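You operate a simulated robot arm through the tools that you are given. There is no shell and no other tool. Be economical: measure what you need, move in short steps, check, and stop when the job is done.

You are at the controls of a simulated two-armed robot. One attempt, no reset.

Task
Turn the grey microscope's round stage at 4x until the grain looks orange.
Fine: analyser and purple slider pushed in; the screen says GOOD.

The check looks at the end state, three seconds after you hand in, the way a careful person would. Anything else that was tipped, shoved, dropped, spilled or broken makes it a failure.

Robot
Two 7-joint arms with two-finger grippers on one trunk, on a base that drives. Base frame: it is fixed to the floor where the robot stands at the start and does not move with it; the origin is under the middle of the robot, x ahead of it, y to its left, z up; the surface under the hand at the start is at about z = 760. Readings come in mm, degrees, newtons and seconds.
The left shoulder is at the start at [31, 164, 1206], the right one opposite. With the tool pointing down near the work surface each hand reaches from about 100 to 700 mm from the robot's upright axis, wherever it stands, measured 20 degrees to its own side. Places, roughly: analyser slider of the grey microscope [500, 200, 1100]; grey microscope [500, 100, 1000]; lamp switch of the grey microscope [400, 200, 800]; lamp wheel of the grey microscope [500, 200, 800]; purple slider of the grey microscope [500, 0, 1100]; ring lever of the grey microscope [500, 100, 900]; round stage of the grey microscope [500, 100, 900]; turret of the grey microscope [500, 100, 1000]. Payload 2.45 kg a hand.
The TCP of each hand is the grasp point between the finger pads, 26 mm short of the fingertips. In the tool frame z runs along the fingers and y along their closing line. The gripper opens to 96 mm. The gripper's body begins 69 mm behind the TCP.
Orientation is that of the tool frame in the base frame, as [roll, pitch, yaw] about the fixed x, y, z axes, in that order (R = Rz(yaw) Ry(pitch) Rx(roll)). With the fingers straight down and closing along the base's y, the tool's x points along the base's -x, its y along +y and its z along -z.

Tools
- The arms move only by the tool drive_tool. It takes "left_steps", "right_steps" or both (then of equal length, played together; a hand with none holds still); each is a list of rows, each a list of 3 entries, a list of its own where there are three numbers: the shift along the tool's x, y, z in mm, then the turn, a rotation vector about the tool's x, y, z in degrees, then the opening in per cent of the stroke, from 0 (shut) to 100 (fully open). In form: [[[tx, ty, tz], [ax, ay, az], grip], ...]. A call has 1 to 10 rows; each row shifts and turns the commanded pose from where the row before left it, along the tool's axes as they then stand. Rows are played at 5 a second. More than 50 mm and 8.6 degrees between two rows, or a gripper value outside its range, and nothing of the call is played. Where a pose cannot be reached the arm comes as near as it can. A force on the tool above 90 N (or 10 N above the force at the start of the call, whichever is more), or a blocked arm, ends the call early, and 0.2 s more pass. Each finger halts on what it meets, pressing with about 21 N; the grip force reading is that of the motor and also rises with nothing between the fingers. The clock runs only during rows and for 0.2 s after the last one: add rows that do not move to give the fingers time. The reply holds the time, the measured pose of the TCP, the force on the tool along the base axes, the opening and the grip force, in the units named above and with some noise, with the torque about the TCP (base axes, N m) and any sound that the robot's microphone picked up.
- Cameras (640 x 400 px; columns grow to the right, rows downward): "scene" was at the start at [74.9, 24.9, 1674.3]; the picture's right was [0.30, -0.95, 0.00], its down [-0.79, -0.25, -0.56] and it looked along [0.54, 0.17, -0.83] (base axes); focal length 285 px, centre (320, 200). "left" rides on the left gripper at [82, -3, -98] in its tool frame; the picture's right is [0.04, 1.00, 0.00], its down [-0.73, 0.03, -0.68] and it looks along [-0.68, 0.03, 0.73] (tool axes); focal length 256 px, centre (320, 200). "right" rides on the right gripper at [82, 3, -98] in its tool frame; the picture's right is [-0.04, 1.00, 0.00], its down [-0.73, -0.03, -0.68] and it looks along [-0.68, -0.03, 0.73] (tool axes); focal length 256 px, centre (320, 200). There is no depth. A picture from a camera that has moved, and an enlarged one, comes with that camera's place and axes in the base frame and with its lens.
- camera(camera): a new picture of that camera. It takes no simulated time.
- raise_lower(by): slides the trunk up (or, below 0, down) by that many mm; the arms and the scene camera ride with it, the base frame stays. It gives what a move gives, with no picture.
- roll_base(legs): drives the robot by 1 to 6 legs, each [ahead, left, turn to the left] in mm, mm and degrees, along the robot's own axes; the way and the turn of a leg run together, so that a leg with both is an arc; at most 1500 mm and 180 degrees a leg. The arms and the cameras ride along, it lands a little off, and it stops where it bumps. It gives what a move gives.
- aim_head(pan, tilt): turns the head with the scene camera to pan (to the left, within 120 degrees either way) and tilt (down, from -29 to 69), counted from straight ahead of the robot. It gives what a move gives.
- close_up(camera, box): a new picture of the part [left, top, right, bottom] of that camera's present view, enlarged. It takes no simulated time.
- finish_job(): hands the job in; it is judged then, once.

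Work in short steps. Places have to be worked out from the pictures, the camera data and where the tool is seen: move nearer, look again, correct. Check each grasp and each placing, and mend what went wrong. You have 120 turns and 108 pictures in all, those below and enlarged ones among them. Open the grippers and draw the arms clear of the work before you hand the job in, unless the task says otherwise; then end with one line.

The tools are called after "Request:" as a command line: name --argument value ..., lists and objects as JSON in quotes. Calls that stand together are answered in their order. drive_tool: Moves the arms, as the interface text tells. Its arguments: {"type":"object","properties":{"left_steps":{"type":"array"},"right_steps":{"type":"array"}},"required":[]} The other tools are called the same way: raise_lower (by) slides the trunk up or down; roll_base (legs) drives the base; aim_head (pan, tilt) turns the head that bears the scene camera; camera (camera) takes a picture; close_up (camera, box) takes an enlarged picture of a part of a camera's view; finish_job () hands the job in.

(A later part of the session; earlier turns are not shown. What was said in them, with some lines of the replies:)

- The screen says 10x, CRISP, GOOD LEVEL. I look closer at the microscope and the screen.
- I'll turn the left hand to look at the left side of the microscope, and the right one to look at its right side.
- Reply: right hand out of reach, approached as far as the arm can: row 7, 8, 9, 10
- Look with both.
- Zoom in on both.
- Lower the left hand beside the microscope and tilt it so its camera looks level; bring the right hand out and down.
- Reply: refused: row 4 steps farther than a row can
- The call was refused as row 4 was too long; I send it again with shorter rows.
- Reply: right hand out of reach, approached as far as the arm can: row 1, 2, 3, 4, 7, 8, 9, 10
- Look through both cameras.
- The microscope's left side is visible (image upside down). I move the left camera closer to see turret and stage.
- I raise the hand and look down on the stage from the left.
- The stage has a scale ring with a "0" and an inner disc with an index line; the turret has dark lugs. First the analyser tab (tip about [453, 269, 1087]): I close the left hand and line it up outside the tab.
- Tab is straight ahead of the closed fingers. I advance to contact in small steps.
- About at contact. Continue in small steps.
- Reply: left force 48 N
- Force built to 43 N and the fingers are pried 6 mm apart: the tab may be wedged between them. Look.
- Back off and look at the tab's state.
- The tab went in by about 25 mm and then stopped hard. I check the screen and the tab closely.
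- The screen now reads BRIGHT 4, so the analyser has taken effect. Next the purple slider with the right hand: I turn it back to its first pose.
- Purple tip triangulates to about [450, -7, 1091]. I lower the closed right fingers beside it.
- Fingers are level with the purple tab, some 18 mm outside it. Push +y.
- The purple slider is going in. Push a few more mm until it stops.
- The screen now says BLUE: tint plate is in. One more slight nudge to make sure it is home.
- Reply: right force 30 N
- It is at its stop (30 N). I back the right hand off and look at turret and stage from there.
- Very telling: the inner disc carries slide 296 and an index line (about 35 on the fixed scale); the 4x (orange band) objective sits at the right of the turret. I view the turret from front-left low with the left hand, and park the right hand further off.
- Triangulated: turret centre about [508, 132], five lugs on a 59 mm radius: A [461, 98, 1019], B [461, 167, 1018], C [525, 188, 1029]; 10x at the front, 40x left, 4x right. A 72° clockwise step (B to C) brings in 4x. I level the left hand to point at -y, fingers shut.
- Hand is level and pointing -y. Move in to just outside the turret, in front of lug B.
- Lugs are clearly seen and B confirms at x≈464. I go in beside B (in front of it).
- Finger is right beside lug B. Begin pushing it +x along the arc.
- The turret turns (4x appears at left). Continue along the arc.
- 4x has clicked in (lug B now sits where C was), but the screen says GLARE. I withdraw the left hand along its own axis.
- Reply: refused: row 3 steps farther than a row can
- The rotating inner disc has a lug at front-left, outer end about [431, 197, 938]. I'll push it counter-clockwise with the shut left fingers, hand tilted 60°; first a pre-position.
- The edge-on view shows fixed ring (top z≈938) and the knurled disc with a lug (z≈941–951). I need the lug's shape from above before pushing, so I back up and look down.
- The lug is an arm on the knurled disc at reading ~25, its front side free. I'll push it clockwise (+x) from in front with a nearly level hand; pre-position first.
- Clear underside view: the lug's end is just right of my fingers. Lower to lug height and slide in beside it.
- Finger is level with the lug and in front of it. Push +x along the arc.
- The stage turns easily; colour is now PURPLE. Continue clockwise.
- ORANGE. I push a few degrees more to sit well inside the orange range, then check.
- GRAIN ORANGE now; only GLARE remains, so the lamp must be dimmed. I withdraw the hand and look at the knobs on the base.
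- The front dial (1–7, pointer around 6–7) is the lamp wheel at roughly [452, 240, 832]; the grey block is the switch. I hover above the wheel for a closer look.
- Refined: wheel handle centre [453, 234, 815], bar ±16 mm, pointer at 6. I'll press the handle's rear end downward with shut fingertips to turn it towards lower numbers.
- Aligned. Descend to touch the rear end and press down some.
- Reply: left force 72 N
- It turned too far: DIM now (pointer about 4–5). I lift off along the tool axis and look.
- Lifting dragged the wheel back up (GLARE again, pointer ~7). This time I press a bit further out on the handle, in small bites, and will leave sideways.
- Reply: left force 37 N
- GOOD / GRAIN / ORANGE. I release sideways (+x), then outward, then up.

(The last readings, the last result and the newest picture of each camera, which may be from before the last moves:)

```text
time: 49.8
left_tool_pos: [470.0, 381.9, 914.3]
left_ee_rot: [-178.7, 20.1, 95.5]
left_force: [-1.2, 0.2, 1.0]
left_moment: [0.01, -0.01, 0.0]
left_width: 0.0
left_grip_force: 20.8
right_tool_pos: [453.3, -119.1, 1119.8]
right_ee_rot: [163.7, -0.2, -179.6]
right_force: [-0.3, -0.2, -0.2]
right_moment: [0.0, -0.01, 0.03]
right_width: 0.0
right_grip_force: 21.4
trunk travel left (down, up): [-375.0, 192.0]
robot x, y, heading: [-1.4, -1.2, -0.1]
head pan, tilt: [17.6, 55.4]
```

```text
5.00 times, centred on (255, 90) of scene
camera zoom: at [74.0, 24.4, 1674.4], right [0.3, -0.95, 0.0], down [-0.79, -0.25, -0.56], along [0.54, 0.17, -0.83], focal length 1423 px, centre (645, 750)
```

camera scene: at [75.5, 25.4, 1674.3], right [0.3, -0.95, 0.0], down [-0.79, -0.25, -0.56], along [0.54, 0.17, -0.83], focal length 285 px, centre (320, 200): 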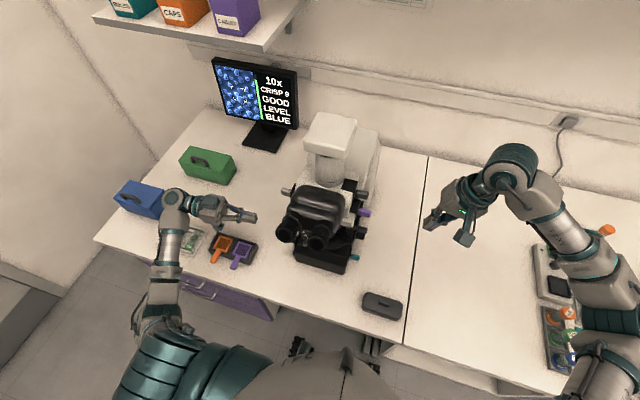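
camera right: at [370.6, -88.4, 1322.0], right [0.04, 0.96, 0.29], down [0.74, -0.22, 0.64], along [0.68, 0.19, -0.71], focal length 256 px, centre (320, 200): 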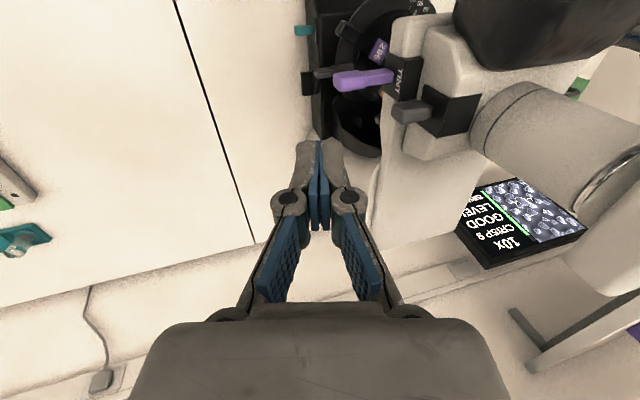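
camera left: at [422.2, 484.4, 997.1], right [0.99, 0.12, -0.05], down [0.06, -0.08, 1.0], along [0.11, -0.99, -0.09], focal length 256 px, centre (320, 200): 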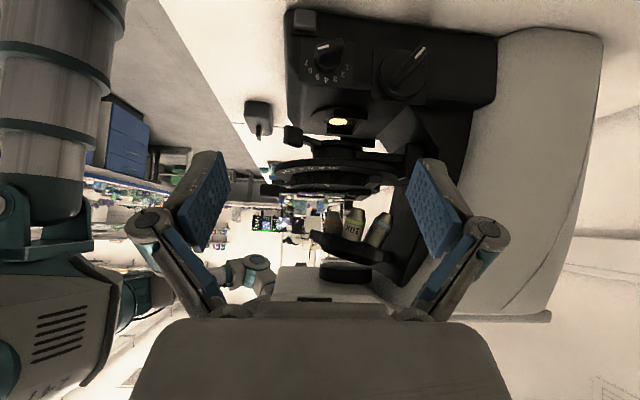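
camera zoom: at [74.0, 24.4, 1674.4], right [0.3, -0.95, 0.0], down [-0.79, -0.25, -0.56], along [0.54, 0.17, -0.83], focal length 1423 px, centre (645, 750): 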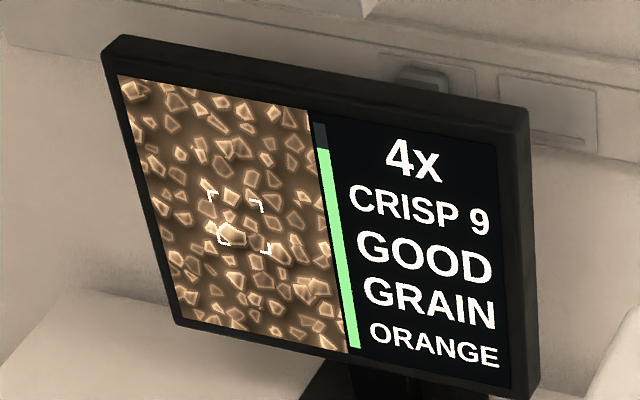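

All lines right: 4x, GOOD, GRAIN ORANGE. I raise both hands clear, open them and check the whole scene.

Request:
drive_tool --left_steps '[[[0, 0, -45], [0, 0, 0], 0], [[0, 0, -45], [0, 0, 0], 0], [[0, 0, -45], [0, 0, 0], 50], [[0, 0, -45], [0, 0, 0], 100], [[0, 0, -45], [0, 0, 0], 100], [[0, 0, 0], [0, 0, 0], 100]]' --right_steps '[[[0, 0, -30], [0, 0, 0], 0], [[0, 0, -30], [0, 0, 0], 0], [[0, 0, -30], [0, 0, 0], 50], [[0, 0, -30], [0, 0, 0], 100], [[0, 0, 0], [0, 0, 0], 100], [[0, 0, 0], [0, 0, 0], 100]]'

Request:
camera --camera "scene"

Request:
close_up --camera "scene" --box '[200, 50, 400, 280]'

```text
time: 51.2
left_tool_pos: [466.8, 457.4, 1126.7]
left_ee_rot: [-178.7, 20.0, 95.5]
left_force: [0.3, 0.4, -1.1]
left_moment: [0.01, -0.05, -0.02]
left_width: 96.1
left_grip_force: 0.0
right_tool_pos: [451.7, -151.1, 1233.0]
right_ee_rot: [163.8, -0.3, -179.7]
right_force: [0.2, 0.2, 0.6]
right_moment: [-0.03, 0.02, 0.0]
right_width: 96.0
right_grip_force: 0.0
trunk travel left (down, up): [-375.0, 192.0]
robot x, y, heading: [0.0, 3.1, 0.0]
head pan, tilt: [17.6, 55.4]
```

```text
35 pictures are left
camera scene: at [75.2, 24.5, 1674.3], right [0.3, -0.95, 0.0], down [-0.79, -0.25, -0.56], along [0.54, 0.17, -0.83], focal length 285 px, centre (320, 200)
```

scene: 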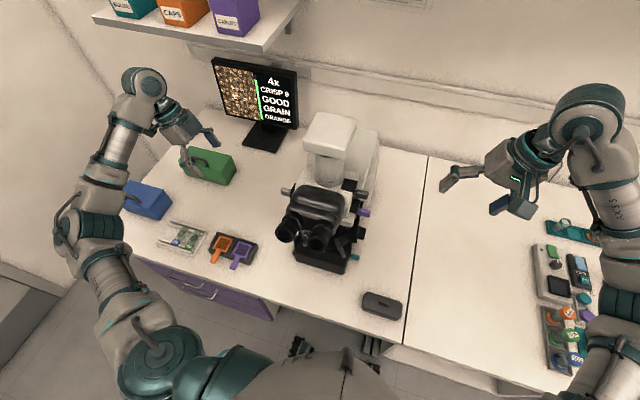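

```text
1.74 times, centred on (300, 165) of scene
camera zoom: at [75.2, 24.5, 1674.3], right [0.3, -0.95, 0.0], down [-0.79, -0.25, -0.56], along [0.54, 0.17, -0.83], focal length 495 px, centre (355, 261)
```

zoom: 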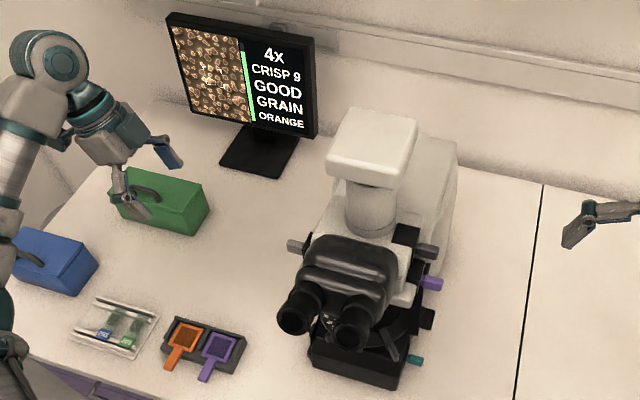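

Everything stands where it was, both sliders are in and the screen reads 4x, GOOD, GRAIN ORANGE. I hand in.

Request:
finish_job

```text
The job is handed in.
```

The job is handed in: the grey microscope is at 4x with the analyser and purple slider pushed in, its round stage turned so the grain looks orange, and the lamp turned down, so the screen reads GOOD, GRAIN ORANGE.
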